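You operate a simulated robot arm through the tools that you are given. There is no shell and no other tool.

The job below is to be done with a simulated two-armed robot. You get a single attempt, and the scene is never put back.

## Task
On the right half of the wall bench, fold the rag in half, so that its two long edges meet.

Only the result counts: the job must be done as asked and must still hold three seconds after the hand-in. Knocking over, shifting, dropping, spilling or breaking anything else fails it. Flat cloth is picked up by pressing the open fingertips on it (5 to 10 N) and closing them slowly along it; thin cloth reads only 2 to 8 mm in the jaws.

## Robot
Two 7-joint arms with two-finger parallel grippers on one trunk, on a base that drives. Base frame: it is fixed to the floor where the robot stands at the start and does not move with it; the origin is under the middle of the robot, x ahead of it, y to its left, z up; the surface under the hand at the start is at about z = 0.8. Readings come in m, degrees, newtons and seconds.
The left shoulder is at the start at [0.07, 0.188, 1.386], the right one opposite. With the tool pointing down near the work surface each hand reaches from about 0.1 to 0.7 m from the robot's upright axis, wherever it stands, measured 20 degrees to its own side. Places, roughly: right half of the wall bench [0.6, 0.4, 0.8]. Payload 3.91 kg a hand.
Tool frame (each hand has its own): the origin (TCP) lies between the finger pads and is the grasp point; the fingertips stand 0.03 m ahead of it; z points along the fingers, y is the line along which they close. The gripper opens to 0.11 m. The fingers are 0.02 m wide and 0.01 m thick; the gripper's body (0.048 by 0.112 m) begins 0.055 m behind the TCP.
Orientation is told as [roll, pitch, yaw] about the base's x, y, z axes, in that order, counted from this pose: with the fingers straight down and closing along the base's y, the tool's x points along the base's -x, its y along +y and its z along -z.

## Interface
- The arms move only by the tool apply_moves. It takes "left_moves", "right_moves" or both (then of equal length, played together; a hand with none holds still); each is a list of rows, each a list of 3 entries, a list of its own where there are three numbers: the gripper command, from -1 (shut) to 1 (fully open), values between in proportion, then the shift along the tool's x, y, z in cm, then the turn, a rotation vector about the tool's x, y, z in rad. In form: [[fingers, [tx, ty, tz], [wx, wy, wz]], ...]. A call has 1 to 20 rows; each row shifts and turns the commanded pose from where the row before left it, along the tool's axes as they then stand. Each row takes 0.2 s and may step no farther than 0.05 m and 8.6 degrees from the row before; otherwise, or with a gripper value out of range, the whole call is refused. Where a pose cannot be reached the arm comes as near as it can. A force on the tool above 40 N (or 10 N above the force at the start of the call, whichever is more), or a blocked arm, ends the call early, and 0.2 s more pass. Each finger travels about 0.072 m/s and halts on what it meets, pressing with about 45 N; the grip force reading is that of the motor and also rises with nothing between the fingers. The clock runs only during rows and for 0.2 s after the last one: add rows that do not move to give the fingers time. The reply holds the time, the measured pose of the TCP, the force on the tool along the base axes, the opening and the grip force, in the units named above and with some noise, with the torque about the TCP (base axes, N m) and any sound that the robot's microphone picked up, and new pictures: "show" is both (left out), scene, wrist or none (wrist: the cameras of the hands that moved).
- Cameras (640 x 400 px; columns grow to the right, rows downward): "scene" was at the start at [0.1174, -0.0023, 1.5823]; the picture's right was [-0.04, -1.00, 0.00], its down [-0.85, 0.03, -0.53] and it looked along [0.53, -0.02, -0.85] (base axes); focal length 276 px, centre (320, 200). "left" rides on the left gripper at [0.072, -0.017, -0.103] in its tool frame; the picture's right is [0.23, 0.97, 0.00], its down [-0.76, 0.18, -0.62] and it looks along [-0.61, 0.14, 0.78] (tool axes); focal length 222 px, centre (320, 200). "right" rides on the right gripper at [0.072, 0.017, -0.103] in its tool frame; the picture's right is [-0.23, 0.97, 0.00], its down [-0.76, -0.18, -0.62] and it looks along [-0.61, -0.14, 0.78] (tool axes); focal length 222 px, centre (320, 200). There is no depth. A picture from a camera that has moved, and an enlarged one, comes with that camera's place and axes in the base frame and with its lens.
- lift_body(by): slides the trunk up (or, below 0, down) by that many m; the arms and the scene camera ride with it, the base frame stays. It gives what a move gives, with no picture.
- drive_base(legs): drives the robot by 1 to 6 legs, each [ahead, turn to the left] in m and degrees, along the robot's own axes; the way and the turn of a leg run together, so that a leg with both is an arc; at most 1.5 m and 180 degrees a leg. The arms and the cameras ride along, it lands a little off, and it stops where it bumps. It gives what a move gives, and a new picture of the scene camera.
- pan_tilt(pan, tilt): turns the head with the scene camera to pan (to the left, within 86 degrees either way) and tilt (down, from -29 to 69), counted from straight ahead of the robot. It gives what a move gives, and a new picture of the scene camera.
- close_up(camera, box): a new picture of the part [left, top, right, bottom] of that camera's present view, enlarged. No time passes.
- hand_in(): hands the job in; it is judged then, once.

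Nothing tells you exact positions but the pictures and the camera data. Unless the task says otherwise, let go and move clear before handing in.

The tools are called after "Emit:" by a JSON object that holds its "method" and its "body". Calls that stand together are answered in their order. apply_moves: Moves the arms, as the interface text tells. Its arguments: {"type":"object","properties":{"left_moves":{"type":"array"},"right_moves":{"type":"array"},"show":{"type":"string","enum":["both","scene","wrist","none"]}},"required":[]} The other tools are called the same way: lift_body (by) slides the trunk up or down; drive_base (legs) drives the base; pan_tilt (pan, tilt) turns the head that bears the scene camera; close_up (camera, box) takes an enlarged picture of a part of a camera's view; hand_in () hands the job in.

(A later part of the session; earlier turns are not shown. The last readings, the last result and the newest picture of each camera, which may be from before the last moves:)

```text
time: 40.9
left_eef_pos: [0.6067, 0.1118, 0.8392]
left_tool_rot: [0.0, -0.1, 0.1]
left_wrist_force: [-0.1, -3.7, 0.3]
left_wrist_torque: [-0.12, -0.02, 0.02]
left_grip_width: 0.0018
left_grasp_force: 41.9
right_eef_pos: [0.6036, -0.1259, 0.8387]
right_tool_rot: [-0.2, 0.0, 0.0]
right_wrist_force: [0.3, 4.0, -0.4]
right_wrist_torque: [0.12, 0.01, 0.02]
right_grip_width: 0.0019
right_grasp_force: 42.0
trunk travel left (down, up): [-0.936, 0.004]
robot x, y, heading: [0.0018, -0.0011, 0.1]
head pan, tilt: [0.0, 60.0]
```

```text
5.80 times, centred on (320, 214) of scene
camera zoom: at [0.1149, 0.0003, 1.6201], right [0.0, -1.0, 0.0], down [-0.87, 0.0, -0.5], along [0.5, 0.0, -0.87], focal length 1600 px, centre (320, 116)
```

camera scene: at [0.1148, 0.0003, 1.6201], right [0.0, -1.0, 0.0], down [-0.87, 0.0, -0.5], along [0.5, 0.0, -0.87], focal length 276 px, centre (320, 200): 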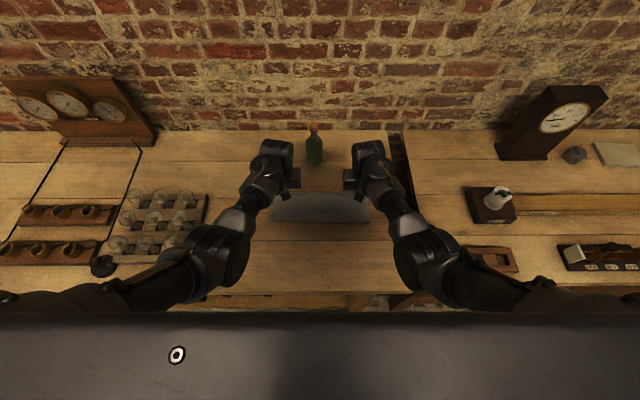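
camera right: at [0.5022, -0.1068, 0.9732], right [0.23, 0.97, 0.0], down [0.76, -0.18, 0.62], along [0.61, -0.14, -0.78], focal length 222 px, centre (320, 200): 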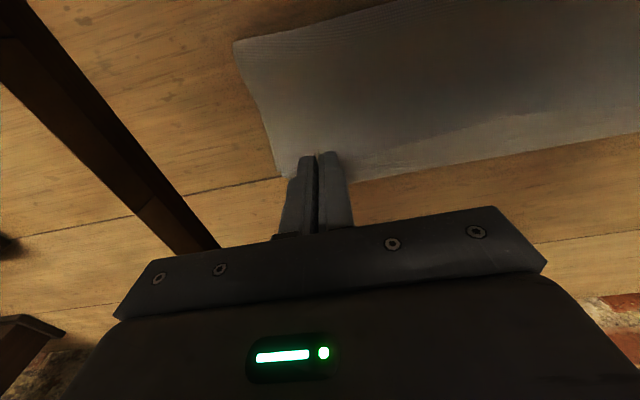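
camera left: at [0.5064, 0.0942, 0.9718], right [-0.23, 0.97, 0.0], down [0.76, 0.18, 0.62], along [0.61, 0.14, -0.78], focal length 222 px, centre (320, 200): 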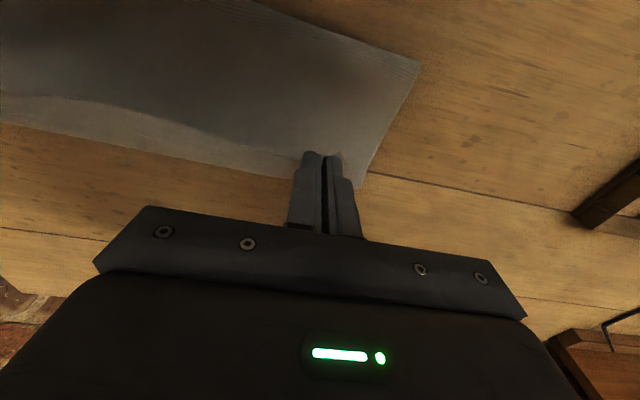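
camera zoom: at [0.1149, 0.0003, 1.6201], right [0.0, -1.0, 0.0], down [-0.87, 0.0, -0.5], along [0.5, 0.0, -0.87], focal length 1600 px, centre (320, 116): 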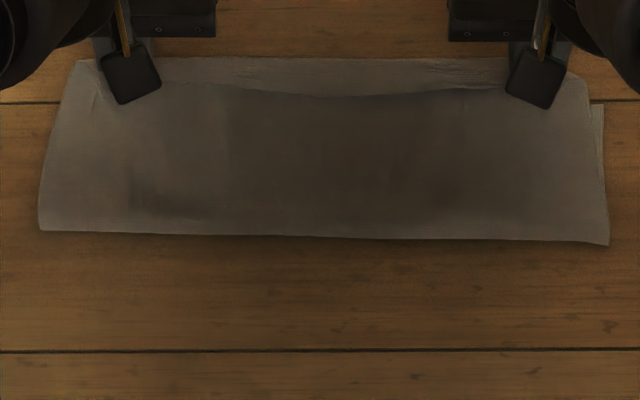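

The near edge bulges outward in the middle, so a flap 1–2.5 cm wide is riding on top instead of turning over. The far edge curves inward instead, so folding far-to-near with the hands tilting forward should turn over cleanly. The bottom layer hasn't moved, so I'll carry this edge back along the same path and lay the rag flat again.

Emit:
{"method": "apply_moves", "body": {"left_moves": [[-1, [0.45, 0, -0.5], [0, 0, 0]], [-1, [0.45, 0, -0.5], [0, 0, 0]], [-1, [0.45, 0, -0.5], [0, 0, 0]], [-1, [0.45, 0, -0.5], [0, 0, 0]], [-1, [0.45, 0, -0.5], [0, 0, 0]], [-1, [0.45, 0, -0.4], [0, 0, 0]], [-1, [0.55, 0, -0.84], [0, 0, 0]], [-1, [0.66, 0, -0.79], [0, 0, 0]], [-1, [0.75, 0, -0.73], [0, 0, 0]], [-1, [0.86, 0, -0.67], [0, 0, 0]], [-1, [0.93, 0, -0.59], [0, 0, 0]], [-1, [1.01, 0.05, -0.51], [0, 0, 0]], [-1, [1.07, 0.05, -0.43], [0, 0, 0]], [-1, [1.13, 0.05, -0.34], [0, 0, 0]], [-1, [1.16, 0.05, -0.24], [0, 0, 0]], [-1, [1.19, 0.05, -0.15], [0, 0, 0]], [-1, [1.2, 0.05, -0.05], [0, 0, 0]], [-1, [1.2, 0.05, 0.05], [0, 0, 0]], [-1, [1.19, 0.05, 0.15], [0, 0, 0]]], "right_moves": [[-1, [0.49, 0, -0.5], [0, 0, 0]], [-1, [0.49, 0, -0.5], [0, 0, 0]], [-1, [0.49, 0, -0.5], [0, 0, 0]], [-1, [0.49, 0, -0.5], [0, 0, 0]], [-1, [0.49, 0, -0.5], [0, 0, 0]], [-1, [0.49, 0, -0.4], [0, 0, 0]], [-1, [0.55, 0, -0.84], [0, 0, 0]], [-1, [0.66, 0, -0.79], [0, 0, 0]], [-1, [0.75, 0, -0.73], [0, 0, 0]], [-1, [0.86, 0, -0.67], [0, 0, 0]], [-1, [0.93, 0, -0.59], [0, 0, 0]], [-1, [1.01, 0.05, -0.51], [0, 0, 0]], [-1, [1.07, 0.05, -0.43], [0, 0, 0]], [-1, [1.13, 0.05, -0.34], [0, 0, 0]], [-1, [1.16, 0.05, -0.24], [0, 0, 0]], [-1, [1.19, 0.05, -0.15], [0, 0, 0]], [-1, [1.2, 0.05, -0.05], [0, 0, 0]], [-1, [1.2, 0.05, 0.05], [0, 0, 0]], [-1, [1.19, 0.05, 0.15], [0, 0, 0]]], "show": "scene"}}

```text
time: 44.9
left_eef_pos: [0.4493, 0.1153, 0.9197]
left_tool_rot: [0.0, -0.1, 0.0]
left_wrist_force: [-1.0, -5.3, 0.5]
left_wrist_torque: [-0.12, 0.03, -0.03]
left_grip_width: 0.0016
left_grasp_force: 41.8
right_eef_pos: [0.4453, -0.1199, 0.9197]
right_tool_rot: [-0.1, 0.0, 0.1]
right_wrist_force: [-0.7, 4.5, 0.6]
right_wrist_torque: [0.13, 0.02, 0.01]
right_grip_width: 0.0018
right_grasp_force: 42.0
trunk travel left (down, up): [-0.936, 0.004]
robot x, y, heading: [0.0008, -0.003, -0.2]
head pan, tilt: [0.0, 60.0]
camera scene: at [0.1139, 0.0003, 1.6202], right [0.0, -1.0, 0.0], down [-0.87, 0.0, -0.5], along [0.5, 0.0, -0.87], focal length 276 px, centre (320, 200)
```

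scene: 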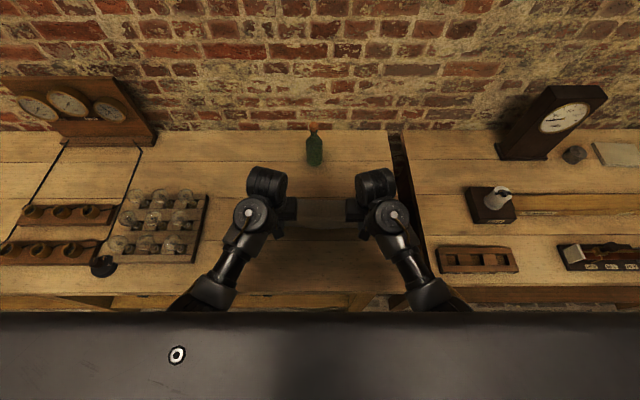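

The rag is coming back as intended. I'll continue down to lay the near edge flat where it was.

Emit:
{"method": "apply_moves", "body": {"left_moves": [[-1, [1.16, 0.05, 0.24], [0, 0, 0]], [-1, [1.13, 0.05, 0.34], [0, 0, 0]], [-1, [1.07, 0.05, 0.43], [0, 0, 0]], [-1, [1.01, 0.05, 0.51], [0, 0, 0]], [-1, [0.93, 0.05, 0.59], [0, 0, 0]], [-1, [0.86, 0, 0.67], [0, 0, 0]], [-1, [0.75, 0, 0.73], [0, 0, 0]], [-1, [0.65, 0, 0.8], [0, 0, 0]], [-1, [0.55, 0, 0.85], [0, 0, 0]], [-1, [0.45, 0, 0.9], [0, 0, 0]], [-1, [0.3, 0, 0.9], [0, 0, 0]], [-1, [0.2, 0, 0.95], [0, 0, 0]], [-1, [0.1, 0, 0.6], [0, 0, 0]], [-1, [0, 0, 0], [0, 0, 0]]], "right_moves": [[-1, [1.16, 0.05, 0.24], [0, 0, 0]], [-1, [1.13, 0.05, 0.34], [0, 0, 0]], [-1, [1.07, 0.05, 0.43], [0, 0, 0]], [-1, [1.01, 0.05, 0.51], [0, 0, 0]], [-1, [0.93, 0.05, 0.59], [0, 0, 0]], [-1, [0.86, 0, 0.67], [0, 0, 0]], [-1, [0.75, 0, 0.73], [0, 0, 0]], [-1, [0.65, 0, 0.8], [0, 0, 0]], [-1, [0.55, 0, 0.85], [0, 0, 0]], [-1, [0.45, 0, 0.9], [0, 0, 0]], [-1, [0.3, 0, 0.9], [0, 0, 0]], [-1, [0.2, 0, 0.95], [0, 0, 0]], [-1, [0.1, 0, 0.6], [0, 0, 0]], [-1, [0, 0, 0], [0, 0, 0]]], "show": "wrist"}}

Emit:
{"method": "close_up", "body": {"camera": "scene", "box": [220, 175, 420, 300]}}

```text
time: 47.9
left_eef_pos: [0.3589, 0.1175, 0.8342]
left_tool_rot: [0.0, -0.2, 0.0]
left_wrist_force: [0.1, -4.9, 0.2]
left_wrist_torque: [-0.1, -0.01, -0.02]
left_grip_width: 0.0019
left_grasp_force: 41.6
right_eef_pos: [0.3542, -0.1196, 0.8343]
right_tool_rot: [-0.1, 0.0, -0.1]
right_wrist_force: [-1.0, 4.3, -0.8]
right_wrist_torque: [0.14, 0.01, 0.02]
right_grip_width: 0.002
right_grasp_force: 41.8
trunk travel left (down, up): [-0.936, 0.004]
robot x, y, heading: [0.001, 0.0005, -0.1]
head pan, tilt: [0.0, 60.0]
camera right: at [0.2815, -0.1006, 0.9391], right [0.23, 0.97, 0.0], down [0.76, -0.18, 0.62], along [0.61, -0.14, -0.78], focal length 222 px, centre (320, 200)
camera left: at [0.2856, 0.1011, 0.9378], right [-0.23, 0.97, 0.0], down [0.76, 0.18, 0.62], along [0.61, 0.14, -0.78], focal length 222 px, centre (320, 200)
```

right: 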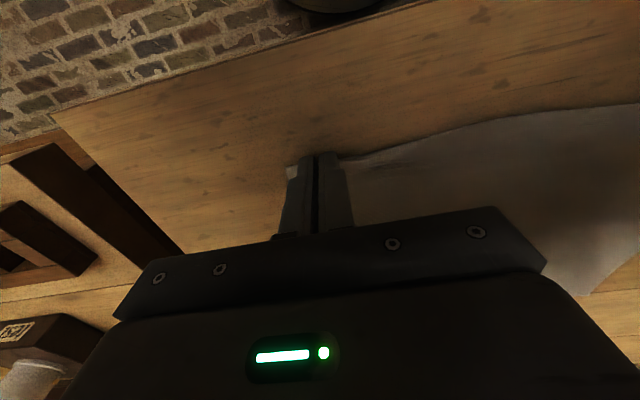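
left: 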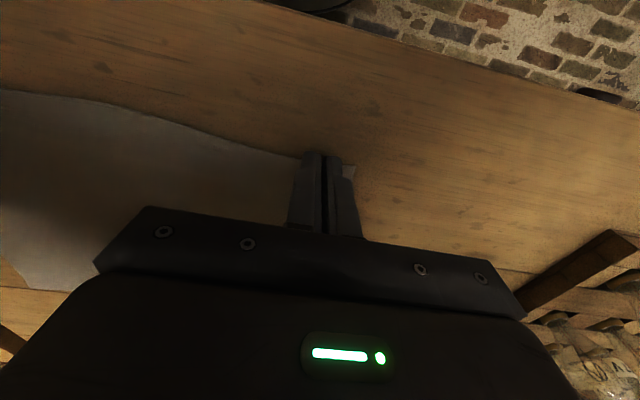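

```text
3.20 times, centred on (320, 238) of scene
camera zoom: at [0.1152, 0.0004, 1.6201], right [0.0, -1.0, 0.0], down [-0.87, 0.0, -0.5], along [0.5, 0.0, -0.87], focal length 883 px, centre (320, 80)
```

zoom: 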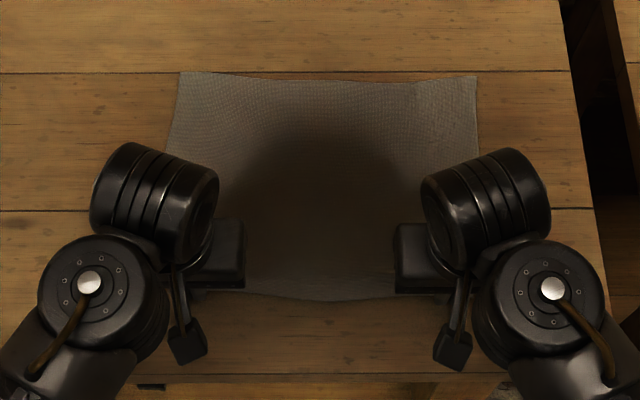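

The rag is flat again in its old place, with the far edge unchanged. I'll press lightly and open the fingers slowly to spread the pinched cloth, then lift clear.

Emit:
{"method": "apply_moves", "body": {"left_moves": [[-1, [0, 0, 0.15], [0, 0, 0]], [-1, [0, 0, 0.1], [0, 0, 0]], [-0.95, [0, 0, 0], [0, 0, 0]], [-0.88, [0, 0, 0], [0, 0, 0]], [-0.8, [0, 0, 0], [0, 0, 0]], [-0.7, [0, 0, 0], [0, 0, 0]], [-0.6, [0, 0, 0], [0, 0, 0]], [-0.5, [0, 0, 0], [0, 0, 0]], [-0.4, [0, 0, 0], [0, 0, 0]], [-0.4, [0, 0, 0], [0, 0, 0]]], "right_moves": [[-1, [0, 0, 0.15], [0, 0, 0]], [-1, [0, 0, 0.15], [0, 0, 0]], [-0.95, [0, 0, 0], [0, 0, 0]], [-0.88, [0, 0, 0], [0, 0, 0]], [-0.8, [0, 0, 0], [0, 0, 0]], [-0.7, [0, 0, 0], [0, 0, 0]], [-0.6, [0, 0, 0], [0, 0, 0]], [-0.5, [0, 0, 0], [0, 0, 0]], [-0.4, [0, 0, 0], [0, 0, 0]], [-0.4, [0, 0, 0], [0, 0, 0]]], "show": "none"}}

```text
time: 50.1
left_eef_pos: [0.3584, 0.1178, 0.8327]
left_tool_rot: [0.1, -0.2, -0.1]
left_wrist_force: [0.2, -0.8, 0.5]
left_wrist_torque: [-0.02, -0.02, 0.01]
left_grip_width: 0.033
left_grasp_force: 0.0
right_eef_pos: [0.3533, -0.1175, 0.8315]
right_tool_rot: [-0.1, -0.1, 0.0]
right_wrist_force: [0.8, -2.3, 11.7]
right_wrist_torque: [-0.03, -0.1, 0.02]
right_grip_width: 0.0293
right_grasp_force: 0.1
trunk travel left (down, up): [-0.936, 0.004]
robot x, y, heading: [-0.0027, -0.0012, -0.1]
head pan, tilt: [0.0, 60.0]
```

Released. Now I'll lift clear and move both hands over the far corners at a safe height.

Emit:
{"method": "apply_moves", "body": {"left_moves": [[-0.4, [0, 0, -0.5], [0, 0, 0]], [-0.4, [0, 0, -1.5], [0, 0, 0]], [-0.4545, [0, 0, -2], [0, 0, 0]], [-0.4545, [0, 0, -2], [0, 0, 0]], [-0.4545, [-2.4, 0.05, 0], [0, 0, 0]], [-0.4545, [-2.4, 0.05, 0], [0, 0, 0]], [-0.4545, [-2.4, 0.05, 0], [0, 0, 0]], [-0.4545, [-2.4, 0.05, 0], [0, 0, 0]], [-0.4545, [-2.4, 0.05, 0], [0, 0, 0]], [-0.4545, [-2.4, 0.05, 0], [0, 0, 0]], [-0.4545, [-2.4, 0.05, 0], [0, 0, 0]], [-0.4545, [-2.4, 0.05, 0], [0, 0, 0]], [-0.4545, [-2.4, 0.05, 0], [0, 0, 0]], [-0.4545, [-2.4, 0.05, 0], [0, 0, 0]], [-0.4545, [0, 0, 0], [0, 0, 0]]], "right_moves": [[-0.4, [0, 0, -0.5], [0, 0, 0]], [-0.4, [0, 0, -1.5], [0, 0, 0]], [-0.4545, [0, 0, -2], [0, 0, 0]], [-0.4545, [0, 0, -2], [0, 0, 0]], [-0.4545, [-2.4, -0.2, 0], [0, 0, 0]], [-0.4545, [-2.4, -0.2, 0], [0, 0, 0]], [-0.4545, [-2.4, -0.2, 0], [0, 0, 0]], [-0.4545, [-2.4, -0.2, 0], [0, 0, 0]], [-0.4545, [-2.4, -0.2, 0], [0, 0, 0]], [-0.4545, [-2.4, -0.2, 0], [0, 0, 0]], [-0.4545, [-2.4, -0.2, 0], [0, 0, 0]], [-0.4545, [-2.4, -0.2, 0], [0, 0, 0]], [-0.4545, [-2.4, -0.2, 0], [0, 0, 0]], [-0.4545, [-2.4, -0.2, 0], [0, 0, 0]], [-0.4545, [0, 0, 0], [0, 0, 0]]], "show": "both"}}

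Emit:
{"method": "close_up", "body": {"camera": "scene", "box": [220, 175, 420, 300]}}

```text
time: 53.3
left_eef_pos: [0.5981, 0.1236, 0.8927]
left_tool_rot: [0.0, -0.2, 0.0]
left_wrist_force: [0.0, 0.8, 0.1]
left_wrist_torque: [-0.01, 0.03, 0.01]
left_grip_width: 0.0298
left_grasp_force: 0.1
right_eef_pos: [0.5943, -0.1375, 0.8912]
right_tool_rot: [-0.1, 0.0, 0.0]
right_wrist_force: [-0.6, -0.2, 0.4]
right_wrist_torque: [0.0, -0.01, 0.02]
right_grip_width: 0.0299
right_grasp_force: 0.1
trunk travel left (down, up): [-0.936, 0.004]
robot x, y, heading: [0.0029, 0.0001, 0.1]
head pan, tilt: [0.0, 60.0]
camera scene: at [0.1139, 0.0004, 1.6202], right [0.0, -1.0, 0.0], down [-0.87, 0.0, -0.5], along [0.5, 0.0, -0.87], focal length 276 px, centre (320, 200)
camera right: at [0.5216, -0.1201, 0.9966], right [0.23, 0.97, 0.0], down [0.76, -0.18, 0.62], along [0.61, -0.14, -0.78], focal length 222 px, centre (320, 200)
camera left: at [0.525, 0.1066, 0.9959], right [-0.23, 0.97, 0.0], down [0.76, 0.18, 0.62], along [0.61, 0.14, -0.78], focal length 222 px, centre (320, 200)
```

scene: 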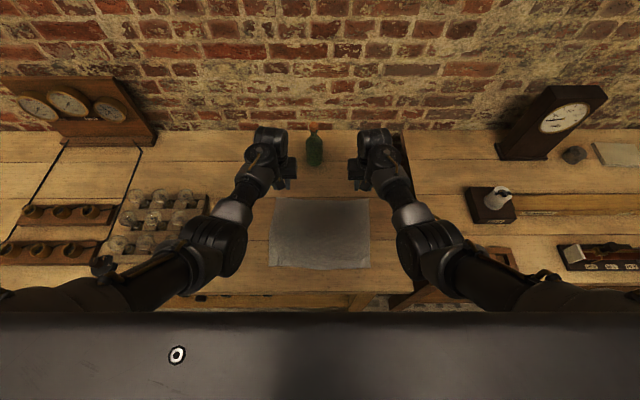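
right: 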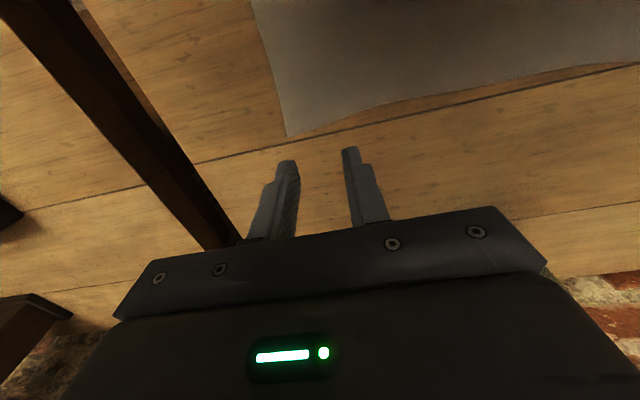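
left: 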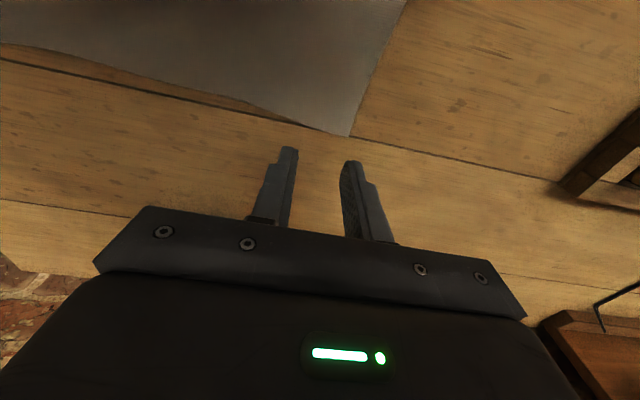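

```text
3.20 times, centred on (320, 238) of scene
camera zoom: at [0.1139, 0.0004, 1.6202], right [0.0, -1.0, 0.0], down [-0.87, 0.0, -0.5], along [0.5, 0.0, -0.87], focal length 883 px, centre (320, 80)
```

zoom: 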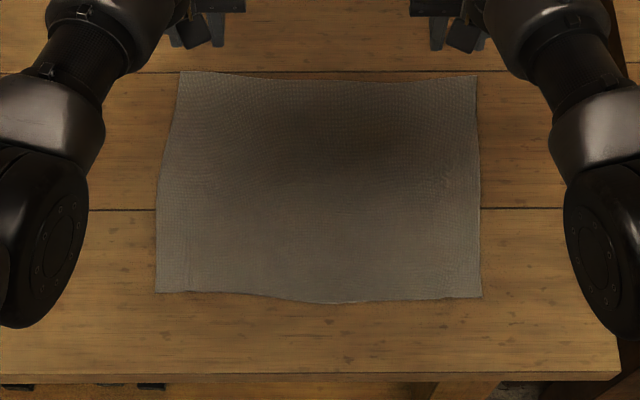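

The rag is nicely flat; its far corners are at about (0.598, 0.150) and (0.592, −0.167). I'll lower the hands to just above the far edge, lined up to overlap it by about 1 cm.

Emit:
{"method": "apply_moves", "body": {"left_moves": [[-0.4545, [0.25, 0, 1], [0, 0, 0]], [-0.4545, [0, 0, 1.2], [0, 0, 0]], [-0.4545, [0, 0, 1.2], [0, 0, 0]], [-0.4545, [0, 0, 1.2], [0, 0, 0]], [-0.4545, [0, 0, 0.8], [0, 0, 0]], [-0.4545, [0, 0, 0.3], [0, 0, 0]], [-0.4545, [0, 0, 0], [0, 0, 0]]], "right_moves": [[-0.4545, [0.5, 0, 1], [0, 0, 0]], [-0.4545, [0, 0, 1.2], [0, 0, 0]], [-0.4545, [0, 0, 1.2], [0, 0, 0]], [-0.4545, [0, 0, 1.0], [0, 0, 0]], [-0.4545, [0, 0, 0.8], [0, 0, 0]], [-0.4545, [0, 0, 0.3], [0, 0, 0]], [-0.4545, [0, 0, 0], [0, 0, 0]]], "show": "none"}}

Emit:
{"method": "close_up", "body": {"camera": "left", "box": [220, 90, 460, 240]}}

Emit:
{"method": "close_up", "body": {"camera": "right", "box": [180, 90, 420, 240]}}

```text
time: 54.9
left_eef_pos: [0.5966, 0.1238, 0.835]
left_tool_rot: [-0.1, 0.0, 0.0]
left_wrist_force: [-0.1, 0.2, 0.2]
left_wrist_torque: [-0.02, 0.01, -0.02]
left_grip_width: 0.03
left_grasp_force: 0.1
right_eef_pos: [0.5899, -0.1379, 0.8355]
right_tool_rot: [-0.1, 0.0, 0.0]
right_wrist_force: [0.3, -0.5, -0.4]
right_wrist_torque: [0.04, 0.01, -0.03]
right_grip_width: 0.0301
right_grasp_force: 0.0
trunk travel left (down, up): [-0.936, 0.004]
robot x, y, heading: [0.0006, 0.0002, -0.0]
head pan, tilt: [0.0, 60.0]
```

```text
2.67 times, centred on (340, 165) of left
camera zoom: at [0.5233, 0.1057, 0.9379], right [-0.23, 0.97, 0.0], down [0.76, 0.18, 0.62], along [0.61, 0.14, -0.78], focal length 592 px, centre (267, 293)
```

zoom: 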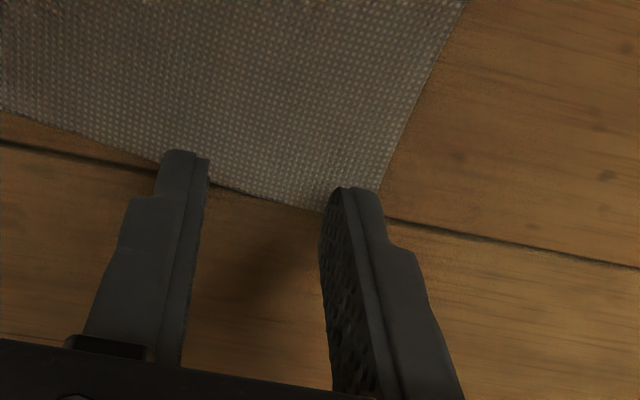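

```text
2.67 times, centred on (300, 165) of right
camera zoom: at [0.5168, -0.1204, 0.9405], right [0.23, 0.97, 0.0], down [0.76, -0.18, 0.62], along [0.61, -0.14, -0.78], focal length 592 px, centre (373, 293)
```

zoom: 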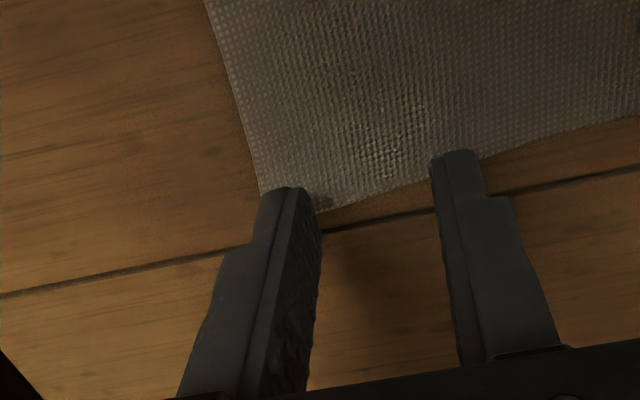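

The overlap is about 0.8 cm on the left and 0.6 cm on the right, with the outer fingers right at the corners. I'll nudge both hands inward and slightly toward me, then press down.

Emit:
{"method": "apply_moves", "body": {"left_moves": [[-0.4545, [0.2, -0.3, 0], [0, 0, 0]], [-0.4545, [0, 0, 0.1], [0, 0, 0]], [-0.4545, [0, 0, 0.1], [0, 0, 0]], [-0.4545, [0, 0, 0.1], [0, 0, 0]], [-0.4545, [0, 0, 0.05], [0, 0, 0]], [-0.4545, [0, 0, 0], [0, 0, 0]]], "right_moves": [[-0.4545, [0.4, 0.3, 0], [0, 0, 0]], [-0.4545, [0, 0, 0.1], [0, 0, 0]], [-0.4545, [0, 0, 0.1], [0, 0, 0]], [-0.4545, [0, 0, 0.1], [0, 0, 0]], [-0.4545, [0, 0, 0.05], [0, 0, 0]], [-0.4545, [0, 0, 0], [0, 0, 0]]], "show": "none"}}

```text
time: 56.3
left_eef_pos: [0.5939, 0.119, 0.8319]
left_tool_rot: [0.0, -0.1, 0.0]
left_wrist_force: [-0.1, 0.7, 1.4]
left_wrist_torque: [0.02, 0.01, -0.02]
left_grip_width: 0.0299
left_grasp_force: 0.0
right_eef_pos: [0.5859, -0.1359, 0.8322]
right_tool_rot: [-0.1, 0.0, 0.0]
right_wrist_force: [0.3, 0.0, 0.3]
right_wrist_torque: [-0.01, 0.03, 0.01]
right_grip_width: 0.0298
right_grasp_force: 0.1
trunk travel left (down, up): [-0.936, 0.004]
robot x, y, heading: [0.0009, 0.0004, 0.2]
head pan, tilt: [0.0, 60.0]
```

Emit:
{"method": "apply_moves", "body": {"left_moves": [[-0.4545, [0, 0, 0.06], [0, 0, 0]], [-0.4545, [0, 0, 0], [0, 0, 0]], [-0.4545, [0, 0, 0], [0, 0, 0]]], "right_moves": [[-0.4545, [0, 0, 0.06], [0, 0, 0]], [-0.4545, [0, 0, 0.02], [0, 0, 0]], [-0.4545, [0, 0, 0], [0, 0, 0]]], "show": "none"}}

Emit:
{"method": "close_up", "body": {"camera": "left", "box": [220, 90, 460, 240]}}

Emit:
{"method": "close_up", "body": {"camera": "right", "box": [180, 90, 420, 240]}}

```text
time: 57.1
left_eef_pos: [0.5953, 0.12, 0.8321]
left_tool_rot: [0.0, -0.2, -0.1]
left_wrist_force: [0.5, 1.2, 6.8]
left_wrist_torque: [0.04, 0.02, 0.01]
left_grip_width: 0.03
left_grasp_force: 0.1
right_eef_pos: [0.5858, -0.1363, 0.8326]
right_tool_rot: [-0.1, -0.1, 0.0]
right_wrist_force: [0.3, -0.9, 0.8]
right_wrist_torque: [-0.04, -0.01, -0.01]
right_grip_width: 0.03
right_grasp_force: 0.0
trunk travel left (down, up): [-0.936, 0.004]
robot x, y, heading: [0.0044, 0.0022, -0.1]
head pan, tilt: [0.0, 60.0]
```

```text
2.67 times, centred on (340, 165) of left
camera zoom: at [0.5213, 0.1028, 0.9348], right [-0.23, 0.97, 0.0], down [0.76, 0.18, 0.63], along [0.61, 0.14, -0.78], focal length 592 px, centre (267, 293)
```

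zoom: 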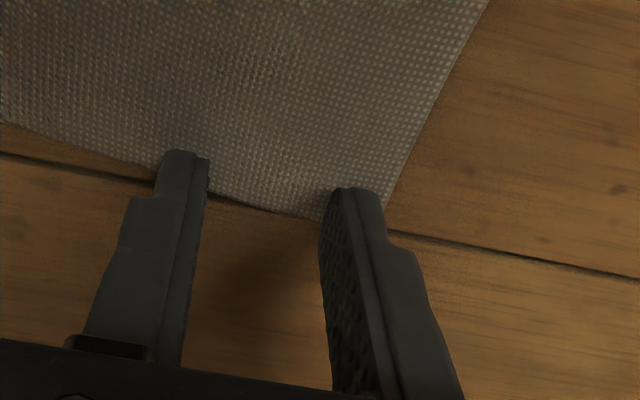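

```text
2.67 times, centred on (300, 165) of right
camera zoom: at [0.5126, -0.1177, 0.9368], right [0.23, 0.97, 0.0], down [0.76, -0.18, 0.62], along [0.61, -0.14, -0.78], focal length 592 px, centre (373, 293)
```

zoom: 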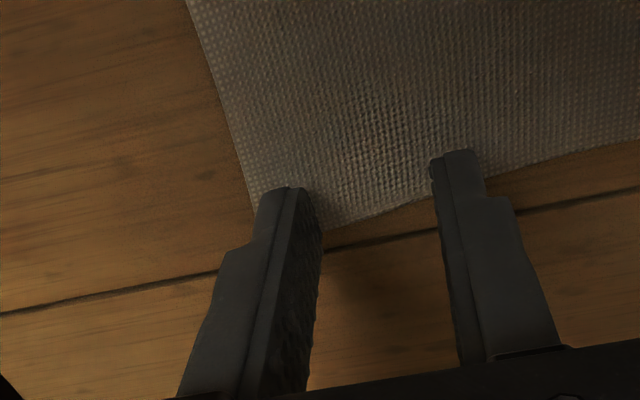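

The overlap is now about 0.9–1 cm on both sides. The right hand needs a bit more pressure before closing.

Emit:
{"method": "apply_moves", "body": {"left_moves": [[-0.4545, [0, 0, 0], [0, 0, 0]], [-0.4545, [0, 0, 0], [0, 0, 0]], [-0.4545, [0, 0, 0], [0, 0, 0]]], "right_moves": [[-0.4545, [0, 0, 0.05], [0, 0, 0]], [-0.4545, [0, 0, 0.03], [0, 0, 0]], [-0.4545, [0, 0, 0], [0, 0, 0]]], "show": "none"}}

```text
time: 57.9
left_eef_pos: [0.595, 0.1194, 0.832]
left_tool_rot: [0.0, -0.1, 0.0]
left_wrist_force: [2.1, 0.3, 7.3]
left_wrist_torque: [0.08, -0.04, -0.02]
left_grip_width: 0.0301
left_grasp_force: 0.1
right_eef_pos: [0.5859, -0.1353, 0.832]
right_tool_rot: [-0.1, 0.1, 0.0]
right_wrist_force: [0.0, -0.6, 4.6]
right_wrist_torque: [0.0, 0.0, 0.01]
right_grip_width: 0.0303
right_grasp_force: 0.0
trunk travel left (down, up): [-0.936, 0.004]
robot x, y, heading: [-0.0018, 0.0041, -0.0]
head pan, tilt: [0.0, 60.0]
```

Left is at 7 N and right at about 5 N. I'll close slowly now, adding a touch of pressure on the right.

Emit:
{"method": "apply_moves", "body": {"left_moves": [[-0.48, [0, 0, 0], [0, 0, 0]], [-0.52, [0, 0, 0], [0, 0, 0]], [-0.56, [0, 0, 0], [0, 0, 0]], [-0.6, [0, 0, 0], [0, 0, 0]], [-0.64, [0, 0, 0], [0, 0, 0]], [-0.68, [0, 0, 0], [0, 0, 0]], [-0.72, [0, 0, 0], [0, 0, 0]], [-0.76, [0, 0, 0], [0, 0, 0]]], "right_moves": [[-0.48, [0, 0, 0.02], [0, 0, 0]], [-0.52, [0, 0, 0], [0, 0, 0]], [-0.56, [0, 0, 0], [0, 0, 0]], [-0.6, [0, 0, 0], [0, 0, 0]], [-0.64, [0, 0, 0], [0, 0, 0]], [-0.68, [0, 0, 0], [0, 0, 0]], [-0.72, [0, 0, 0], [0, 0, 0]], [-0.76, [0, 0, 0], [0, 0, 0]]], "show": "none"}}

Emit:
{"method": "close_up", "body": {"camera": "left", "box": [220, 90, 460, 240]}}

Emit:
{"method": "close_up", "body": {"camera": "right", "box": [180, 90, 420, 240]}}

```text
time: 59.7
left_eef_pos: [0.5929, 0.1197, 0.8315]
left_tool_rot: [0.0, -0.1, 0.0]
left_wrist_force: [0.9, -0.4, 5.2]
left_wrist_torque: [0.02, 0.01, 0.01]
left_grip_width: 0.0125
left_grasp_force: 0.1
right_eef_pos: [0.5858, -0.1347, 0.8323]
right_tool_rot: [-0.1, -0.1, 0.1]
right_wrist_force: [-0.5, -0.3, 6.1]
right_wrist_torque: [0.02, -0.03, 0.04]
right_grip_width: 0.0125
right_grasp_force: 0.0
trunk travel left (down, up): [-0.936, 0.004]
robot x, y, heading: [-0.001, -0.0025, -0.0]
head pan, tilt: [0.0, 60.0]
```

```text
2.67 times, centred on (340, 165) of left
camera zoom: at [0.5205, 0.1029, 0.9348], right [-0.23, 0.97, 0.0], down [0.76, 0.18, 0.62], along [0.61, 0.14, -0.78], focal length 592 px, centre (267, 293)
```

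zoom: 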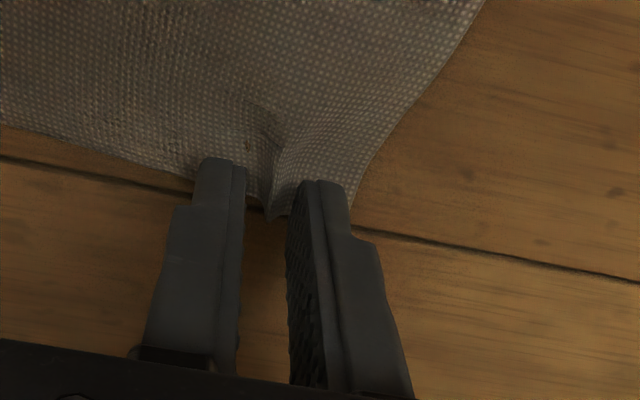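

```text
2.67 times, centred on (300, 165) of right
camera zoom: at [0.5119, -0.1175, 0.9364], right [0.23, 0.97, 0.0], down [0.76, -0.18, 0.62], along [0.61, -0.14, -0.78], focal length 592 px, centre (373, 293)
```

zoom: 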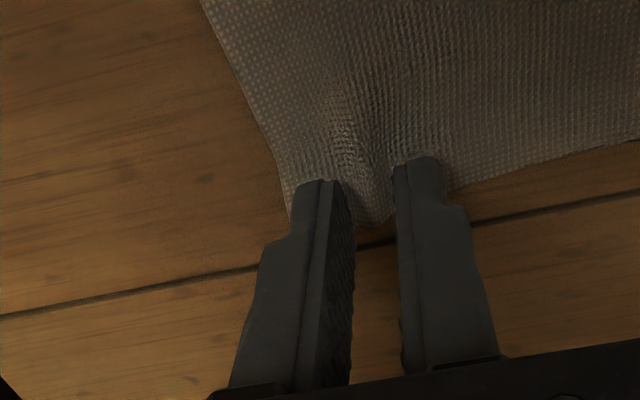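

A ridge is clearly rising between the fingers on both sides. I'll finish closing, with a slight inward shift to limit the tension.

Emit:
{"method": "apply_moves", "body": {"left_moves": [[-0.8, [0, -0.03, 0], [0, 0, 0]], [-0.84, [0, -0.03, 0], [0, 0, 0]], [-0.88, [0, -0.03, 0], [0, 0, 0]], [-0.91, [0, -0.03, 0], [0, 0, 0]], [-0.94, [0, -0.03, 0], [0, 0, 0]], [-0.97, [0, 0, 0], [0, 0, 0]], [-1, [0, 0, 0], [0, 0, 0]], [-1, [0, 0, 0], [0, 0, 0]], [-1, [0, 0, 0], [0, 0, 0]]], "right_moves": [[-0.8, [0, 0.03, 0], [0, 0, 0]], [-0.84, [0, 0.03, 0], [0, 0, 0]], [-0.88, [0, 0.03, 0], [0, 0, 0]], [-0.91, [0, 0.03, 0], [0, 0, 0]], [-0.94, [0, 0.03, 0], [0, 0, 0]], [-0.97, [0, 0, 0], [0, 0, 0]], [-1, [0, 0, 0], [0, 0, 0]], [-1, [0, 0, 0], [0, 0, 0]], [-1, [0, 0, 0], [0, 0, 0]]], "show": "none"}}

Emit:
{"method": "close_up", "body": {"camera": "left", "box": [220, 90, 460, 240]}}

Emit:
{"method": "close_up", "body": {"camera": "right", "box": [180, 90, 420, 240]}}

```text
time: 61.7
left_eef_pos: [0.5939, 0.1185, 0.8311]
left_tool_rot: [0.0, -0.1, 0.0]
left_wrist_force: [-0.8, -1.7, 4.2]
left_wrist_torque: [-0.1, 0.02, 0.03]
left_grip_width: 0.002
left_grasp_force: 41.7
right_eef_pos: [0.5845, -0.1345, 0.8313]
right_tool_rot: [-0.2, -0.1, 0.0]
right_wrist_force: [0.9, 3.4, 9.3]
right_wrist_torque: [0.06, -0.03, -0.02]
right_grip_width: 0.0019
right_grasp_force: 42.0
trunk travel left (down, up): [-0.936, 0.004]
robot x, y, heading: [-0.0022, 0.0021, 0.1]
head pan, tilt: [0.0, 60.0]
```

```text
2.67 times, centred on (340, 165) of left
camera zoom: at [0.5205, 0.1014, 0.9349], right [-0.23, 0.97, 0.0], down [0.76, 0.18, 0.62], along [0.61, 0.14, -0.78], focal length 592 px, centre (267, 293)
```

zoom: 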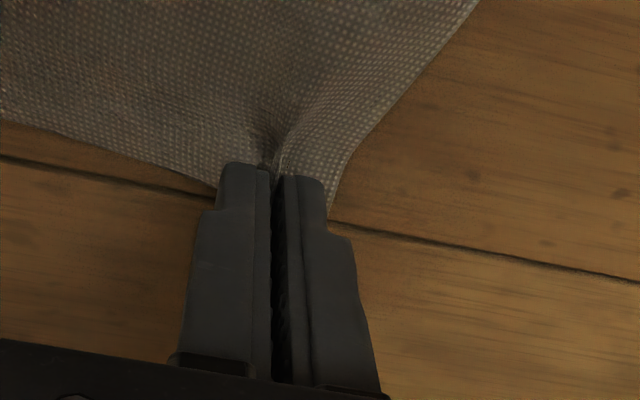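

```text
2.67 times, centred on (300, 165) of right
camera zoom: at [0.5116, -0.1158, 0.9364], right [0.23, 0.97, 0.0], down [0.76, -0.18, 0.62], along [0.61, -0.14, -0.78], focal length 592 px, centre (373, 293)
```

zoom: 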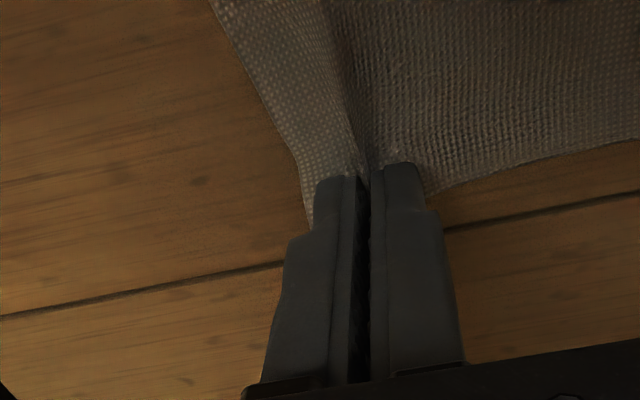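

Both hands hold firm pinches of the far corners. I'll lift along the arc while gradually pitching the fingers forward, and check partway.

Emit:
{"method": "apply_moves", "body": {"left_moves": [[-1, [0.303, 0, -1.629], [0, -0.0436, 0]], [-1, [0.573, 0, -1.603], [0, -0.0436, 0]], [-1, [0.834, 0.06, -1.554], [0, -0.0436, 0]], [-1, [1.078, 0.06, -1.489], [0, -0.0436, 0]], [-1, [1.304, 0.07, -1.4], [0, -0.0436, 0]], [-1, [1.504, 0.07, -1.295], [0, -0.0436, 0]], [-1, [0, 0, 0], [0, 0, 0]]], "right_moves": [[-1, [0.303, 0, -1.629], [0, -0.0436, 0]], [-1, [0.573, 0, -1.603], [0, -0.0436, 0]], [-1, [0.834, 0.06, -1.554], [0, -0.0436, 0]], [-1, [1.078, 0.06, -1.489], [0, -0.0436, 0]], [-1, [1.304, 0.07, -1.4], [0, -0.0436, 0]], [-1, [1.504, 0.07, -1.295], [0, -0.0436, 0]], [-1, [0, 0, 0], [0, 0, 0]]], "show": "both"}}

Emit:
{"method": "close_up", "body": {"camera": "scene", "box": [220, 175, 420, 300]}}

```text
time: 63.3
left_eef_pos: [0.5295, 0.1212, 0.911]
left_tool_rot: [0.0, -15.1, 0.0]
left_wrist_force: [-0.2, -2.9, -0.3]
left_wrist_torque: [-0.08, 0.01, 0.0]
left_grip_width: 0.0017
left_grasp_force: 41.4
right_eef_pos: [0.5208, -0.1316, 0.9108]
right_tool_rot: [-0.1, -14.9, 0.1]
right_wrist_force: [-0.5, 4.2, 0.4]
right_wrist_torque: [0.09, -0.02, 0.01]
right_grip_width: 0.0019
right_grasp_force: 42.0
trunk travel left (down, up): [-0.936, 0.004]
robot x, y, heading: [0.0034, -0.0003, -0.2]
head pan, tilt: [0.0, 60.0]
camera scene: at [0.1164, 0.0003, 1.62], right [0.0, -1.0, 0.0], down [-0.87, 0.0, -0.5], along [0.5, 0.0, -0.87], focal length 276 px, centre (320, 200)
camera right: at [0.4239, -0.1136, 0.9947], right [0.22, 0.97, 0.06], down [0.58, -0.18, 0.8], along [0.79, -0.14, -0.6], focal length 222 px, centre (320, 200)
camera left: at [0.4333, 0.1043, 0.9924], right [-0.22, 0.97, -0.06], down [0.57, 0.18, 0.8], along [0.79, 0.14, -0.6], focal length 222 px, centre (320, 200)
```

scene: 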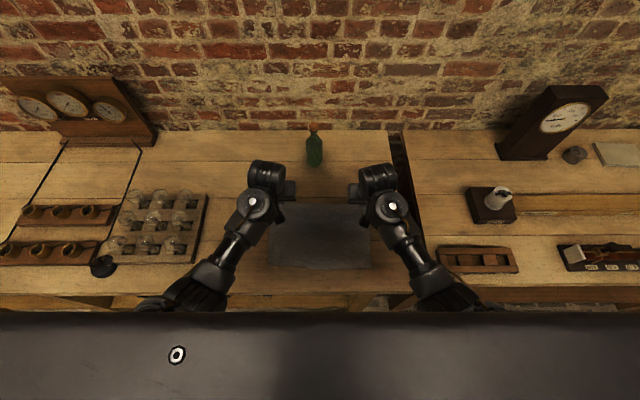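
right: 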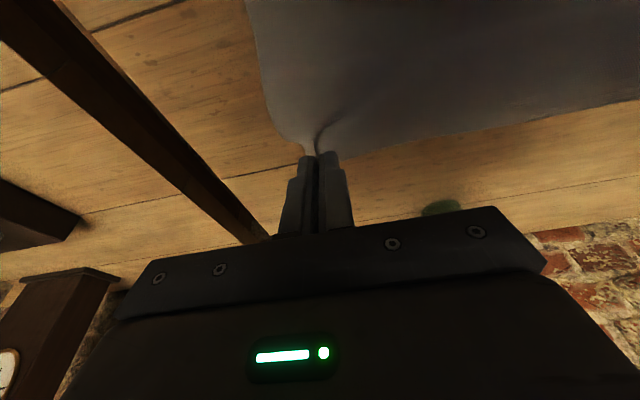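
left: 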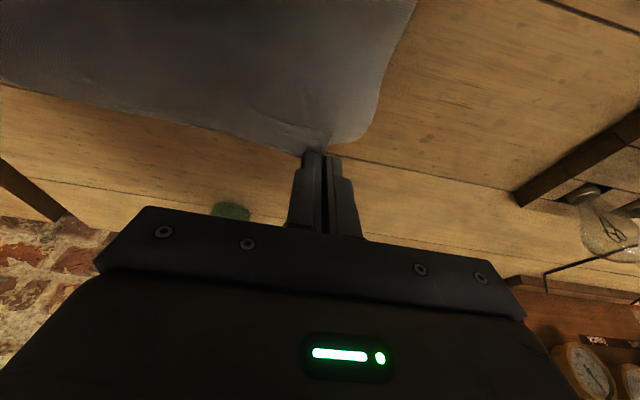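

```text
3.20 times, centred on (320, 238) of scene
camera zoom: at [0.1164, 0.0003, 1.62], right [0.0, -1.0, 0.0], down [-0.87, 0.0, -0.5], along [0.5, 0.0, -0.87], focal length 883 px, centre (320, 80)
```

zoom: 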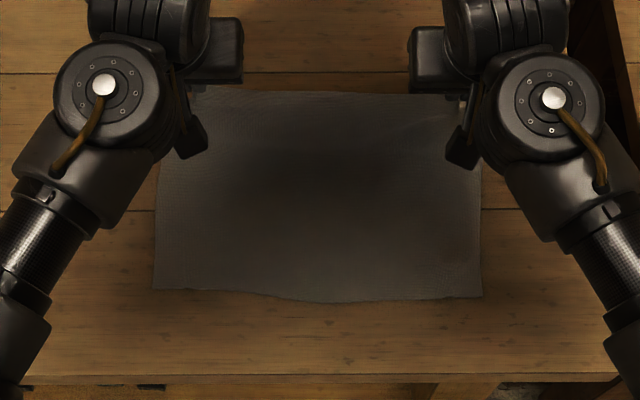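

The far edge is lifted straight and taut, and the near edge hasn't moved. I'll continue over the top of the arc.

Emit:
{"method": "apply_moves", "body": {"left_moves": [[-1, [1.674, 0.06, -1.168], [0, -0.0436, 0]], [-1, [1.81, 0.06, -1.026], [0, -0.0436, 0]], [-1, [1.913, 0.06, -0.865], [0, -0.0436, 0]], [-1, [1.978, 0.06, -0.688], [0, -0.0436, 0]], [-1, [2.005, 0.06, -0.5], [0, -0.0436, 0]], [-1, [1.995, 0.06, -0.298], [0, -0.0436, 0]], [-1, [0, 0, 0], [0, 0, 0]]], "right_moves": [[-1, [1.674, 0.06, -1.168], [0, -0.0436, 0]], [-1, [1.81, 0.06, -1.026], [0, -0.0436, 0]], [-1, [1.913, 0.06, -0.865], [0, -0.0436, 0]], [-1, [1.978, 0.06, -0.688], [0, -0.0436, 0]], [-1, [2.005, 0.06, -0.5], [0, -0.0436, 0]], [-1, [1.995, 0.06, -0.298], [0, -0.0436, 0]], [-1, [0, 0, 0], [0, 0, 0]]], "show": "both"}}

Emit:
{"method": "close_up", "body": {"camera": "scene", "box": [220, 175, 420, 300]}}

```text
time: 64.9
left_eef_pos: [0.4078, 0.1235, 0.9139]
left_tool_rot: [-0.1, -30.1, 0.0]
left_wrist_force: [0.2, -2.6, 0.3]
left_wrist_torque: [-0.09, 0.02, -0.02]
left_grip_width: 0.0017
left_grasp_force: 41.5
right_eef_pos: [0.4004, -0.1282, 0.9134]
right_tool_rot: [-0.1, -30.0, 0.1]
right_wrist_force: [0.2, 3.1, 0.1]
right_wrist_torque: [0.1, 0.01, 0.02]
right_grip_width: 0.002
right_grasp_force: 42.1
trunk travel left (down, up): [-0.936, 0.004]
robot x, y, heading: [-0.0019, -0.0015, -0.1]
head pan, tilt: [0.0, 60.0]
camera scene: at [0.1144, 0.0003, 1.6201], right [0.0, -1.0, 0.0], down [-0.87, 0.0, -0.5], along [0.5, 0.0, -0.87], focal length 276 px, centre (320, 200)
camera right: at [0.2855, -0.1099, 0.9686], right [0.2, 0.97, 0.11], down [0.35, -0.18, 0.92], along [0.92, -0.14, -0.37], focal length 222 px, centre (320, 200)
camera left: at [0.2935, 0.1079, 0.9664], right [-0.2, 0.97, -0.12], down [0.35, 0.18, 0.92], along [0.92, 0.14, -0.37], focal length 222 px, centre (320, 200)
```

scene: 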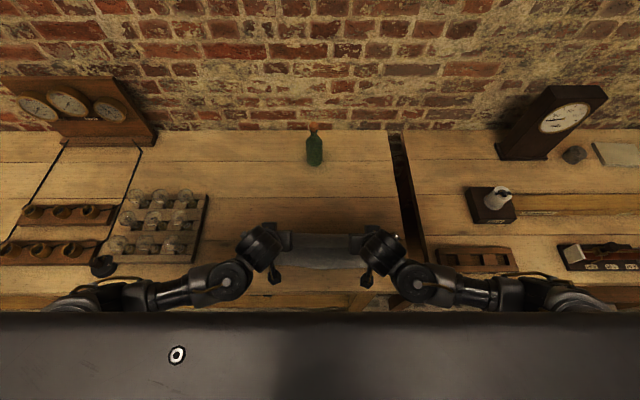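
right: 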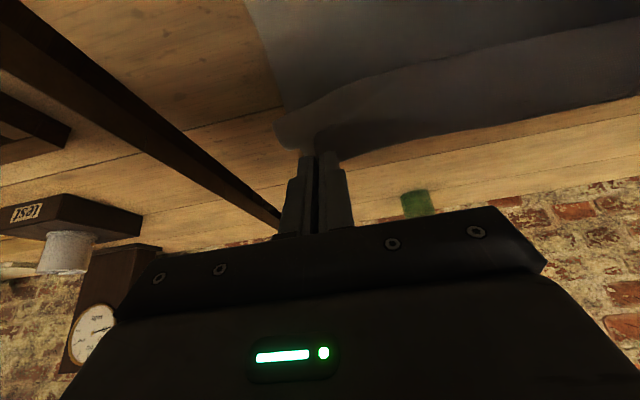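
left: 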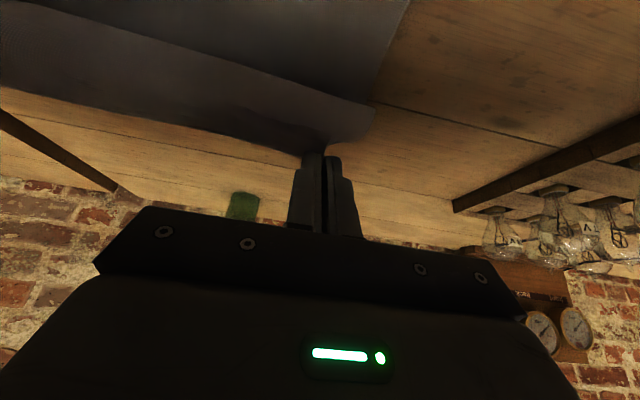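

```text
3.20 times, centred on (320, 238) of scene
camera zoom: at [0.1144, 0.0003, 1.6201], right [0.0, -1.0, 0.0], down [-0.87, 0.0, -0.5], along [0.5, 0.0, -0.87], focal length 883 px, centre (320, 80)
```

zoom: 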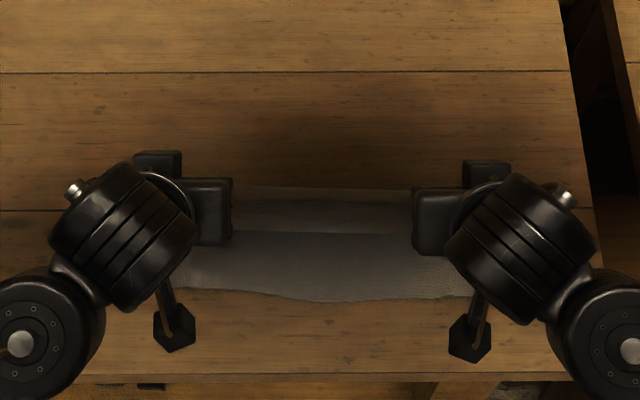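

The edge is now past the top and coming down over the near half. My elbows have swung outward, so I'll check their clearance from the bulbs and the tray before going on.

Emit:
{"method": "close_up", "body": {"camera": "scene", "box": [20, 180, 280, 320]}}

Emit:
{"method": "close_up", "body": {"camera": "scene", "box": [360, 180, 620, 320]}}

Emit:
{"method": "close_up", "body": {"camera": "left", "box": [0, 0, 440, 275]}}

```text
2.46 times, centred on (150, 250) of scene
camera zoom: at [0.1144, 0.0003, 1.6201], right [0.0, -1.0, 0.0], down [-0.87, 0.0, -0.5], along [0.5, 0.0, -0.87], focal length 680 px, centre (738, 77)
```

zoom: 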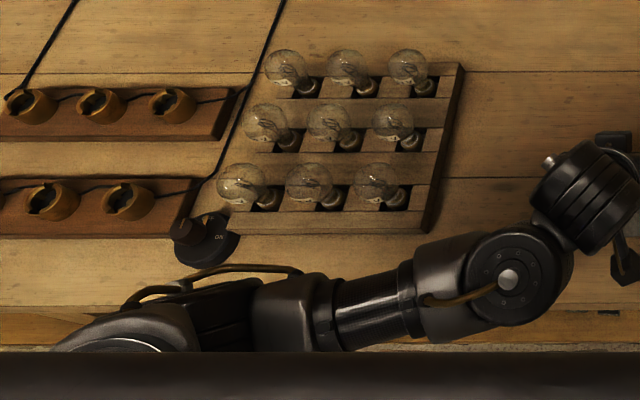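

```text
2.46 times, centred on (490, 250) of scene
camera zoom: at [0.1144, 0.0003, 1.6201], right [0.0, -1.0, 0.0], down [-0.87, 0.0, -0.5], along [0.5, 0.0, -0.87], focal length 680 px, centre (-98, 77)
```

zoom: 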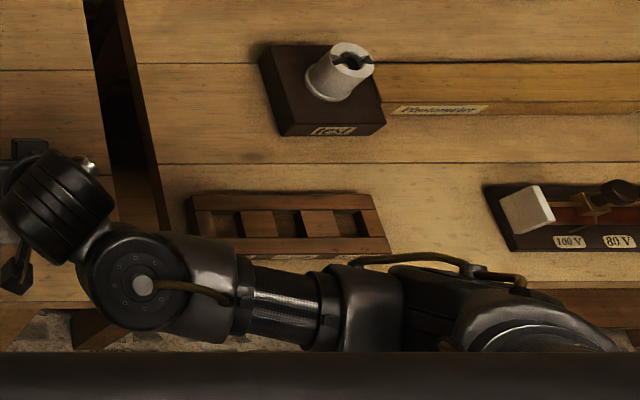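

```text
1.45 times, centred on (220, 138) of left
camera zoom: at [0.2935, 0.1079, 0.9664], right [-0.2, 0.97, -0.12], down [0.35, 0.18, 0.92], along [0.92, 0.14, -0.37], focal length 323 px, centre (466, 291)
```

zoom: 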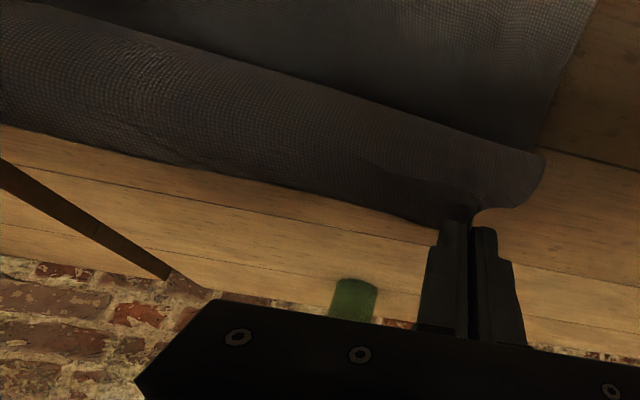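

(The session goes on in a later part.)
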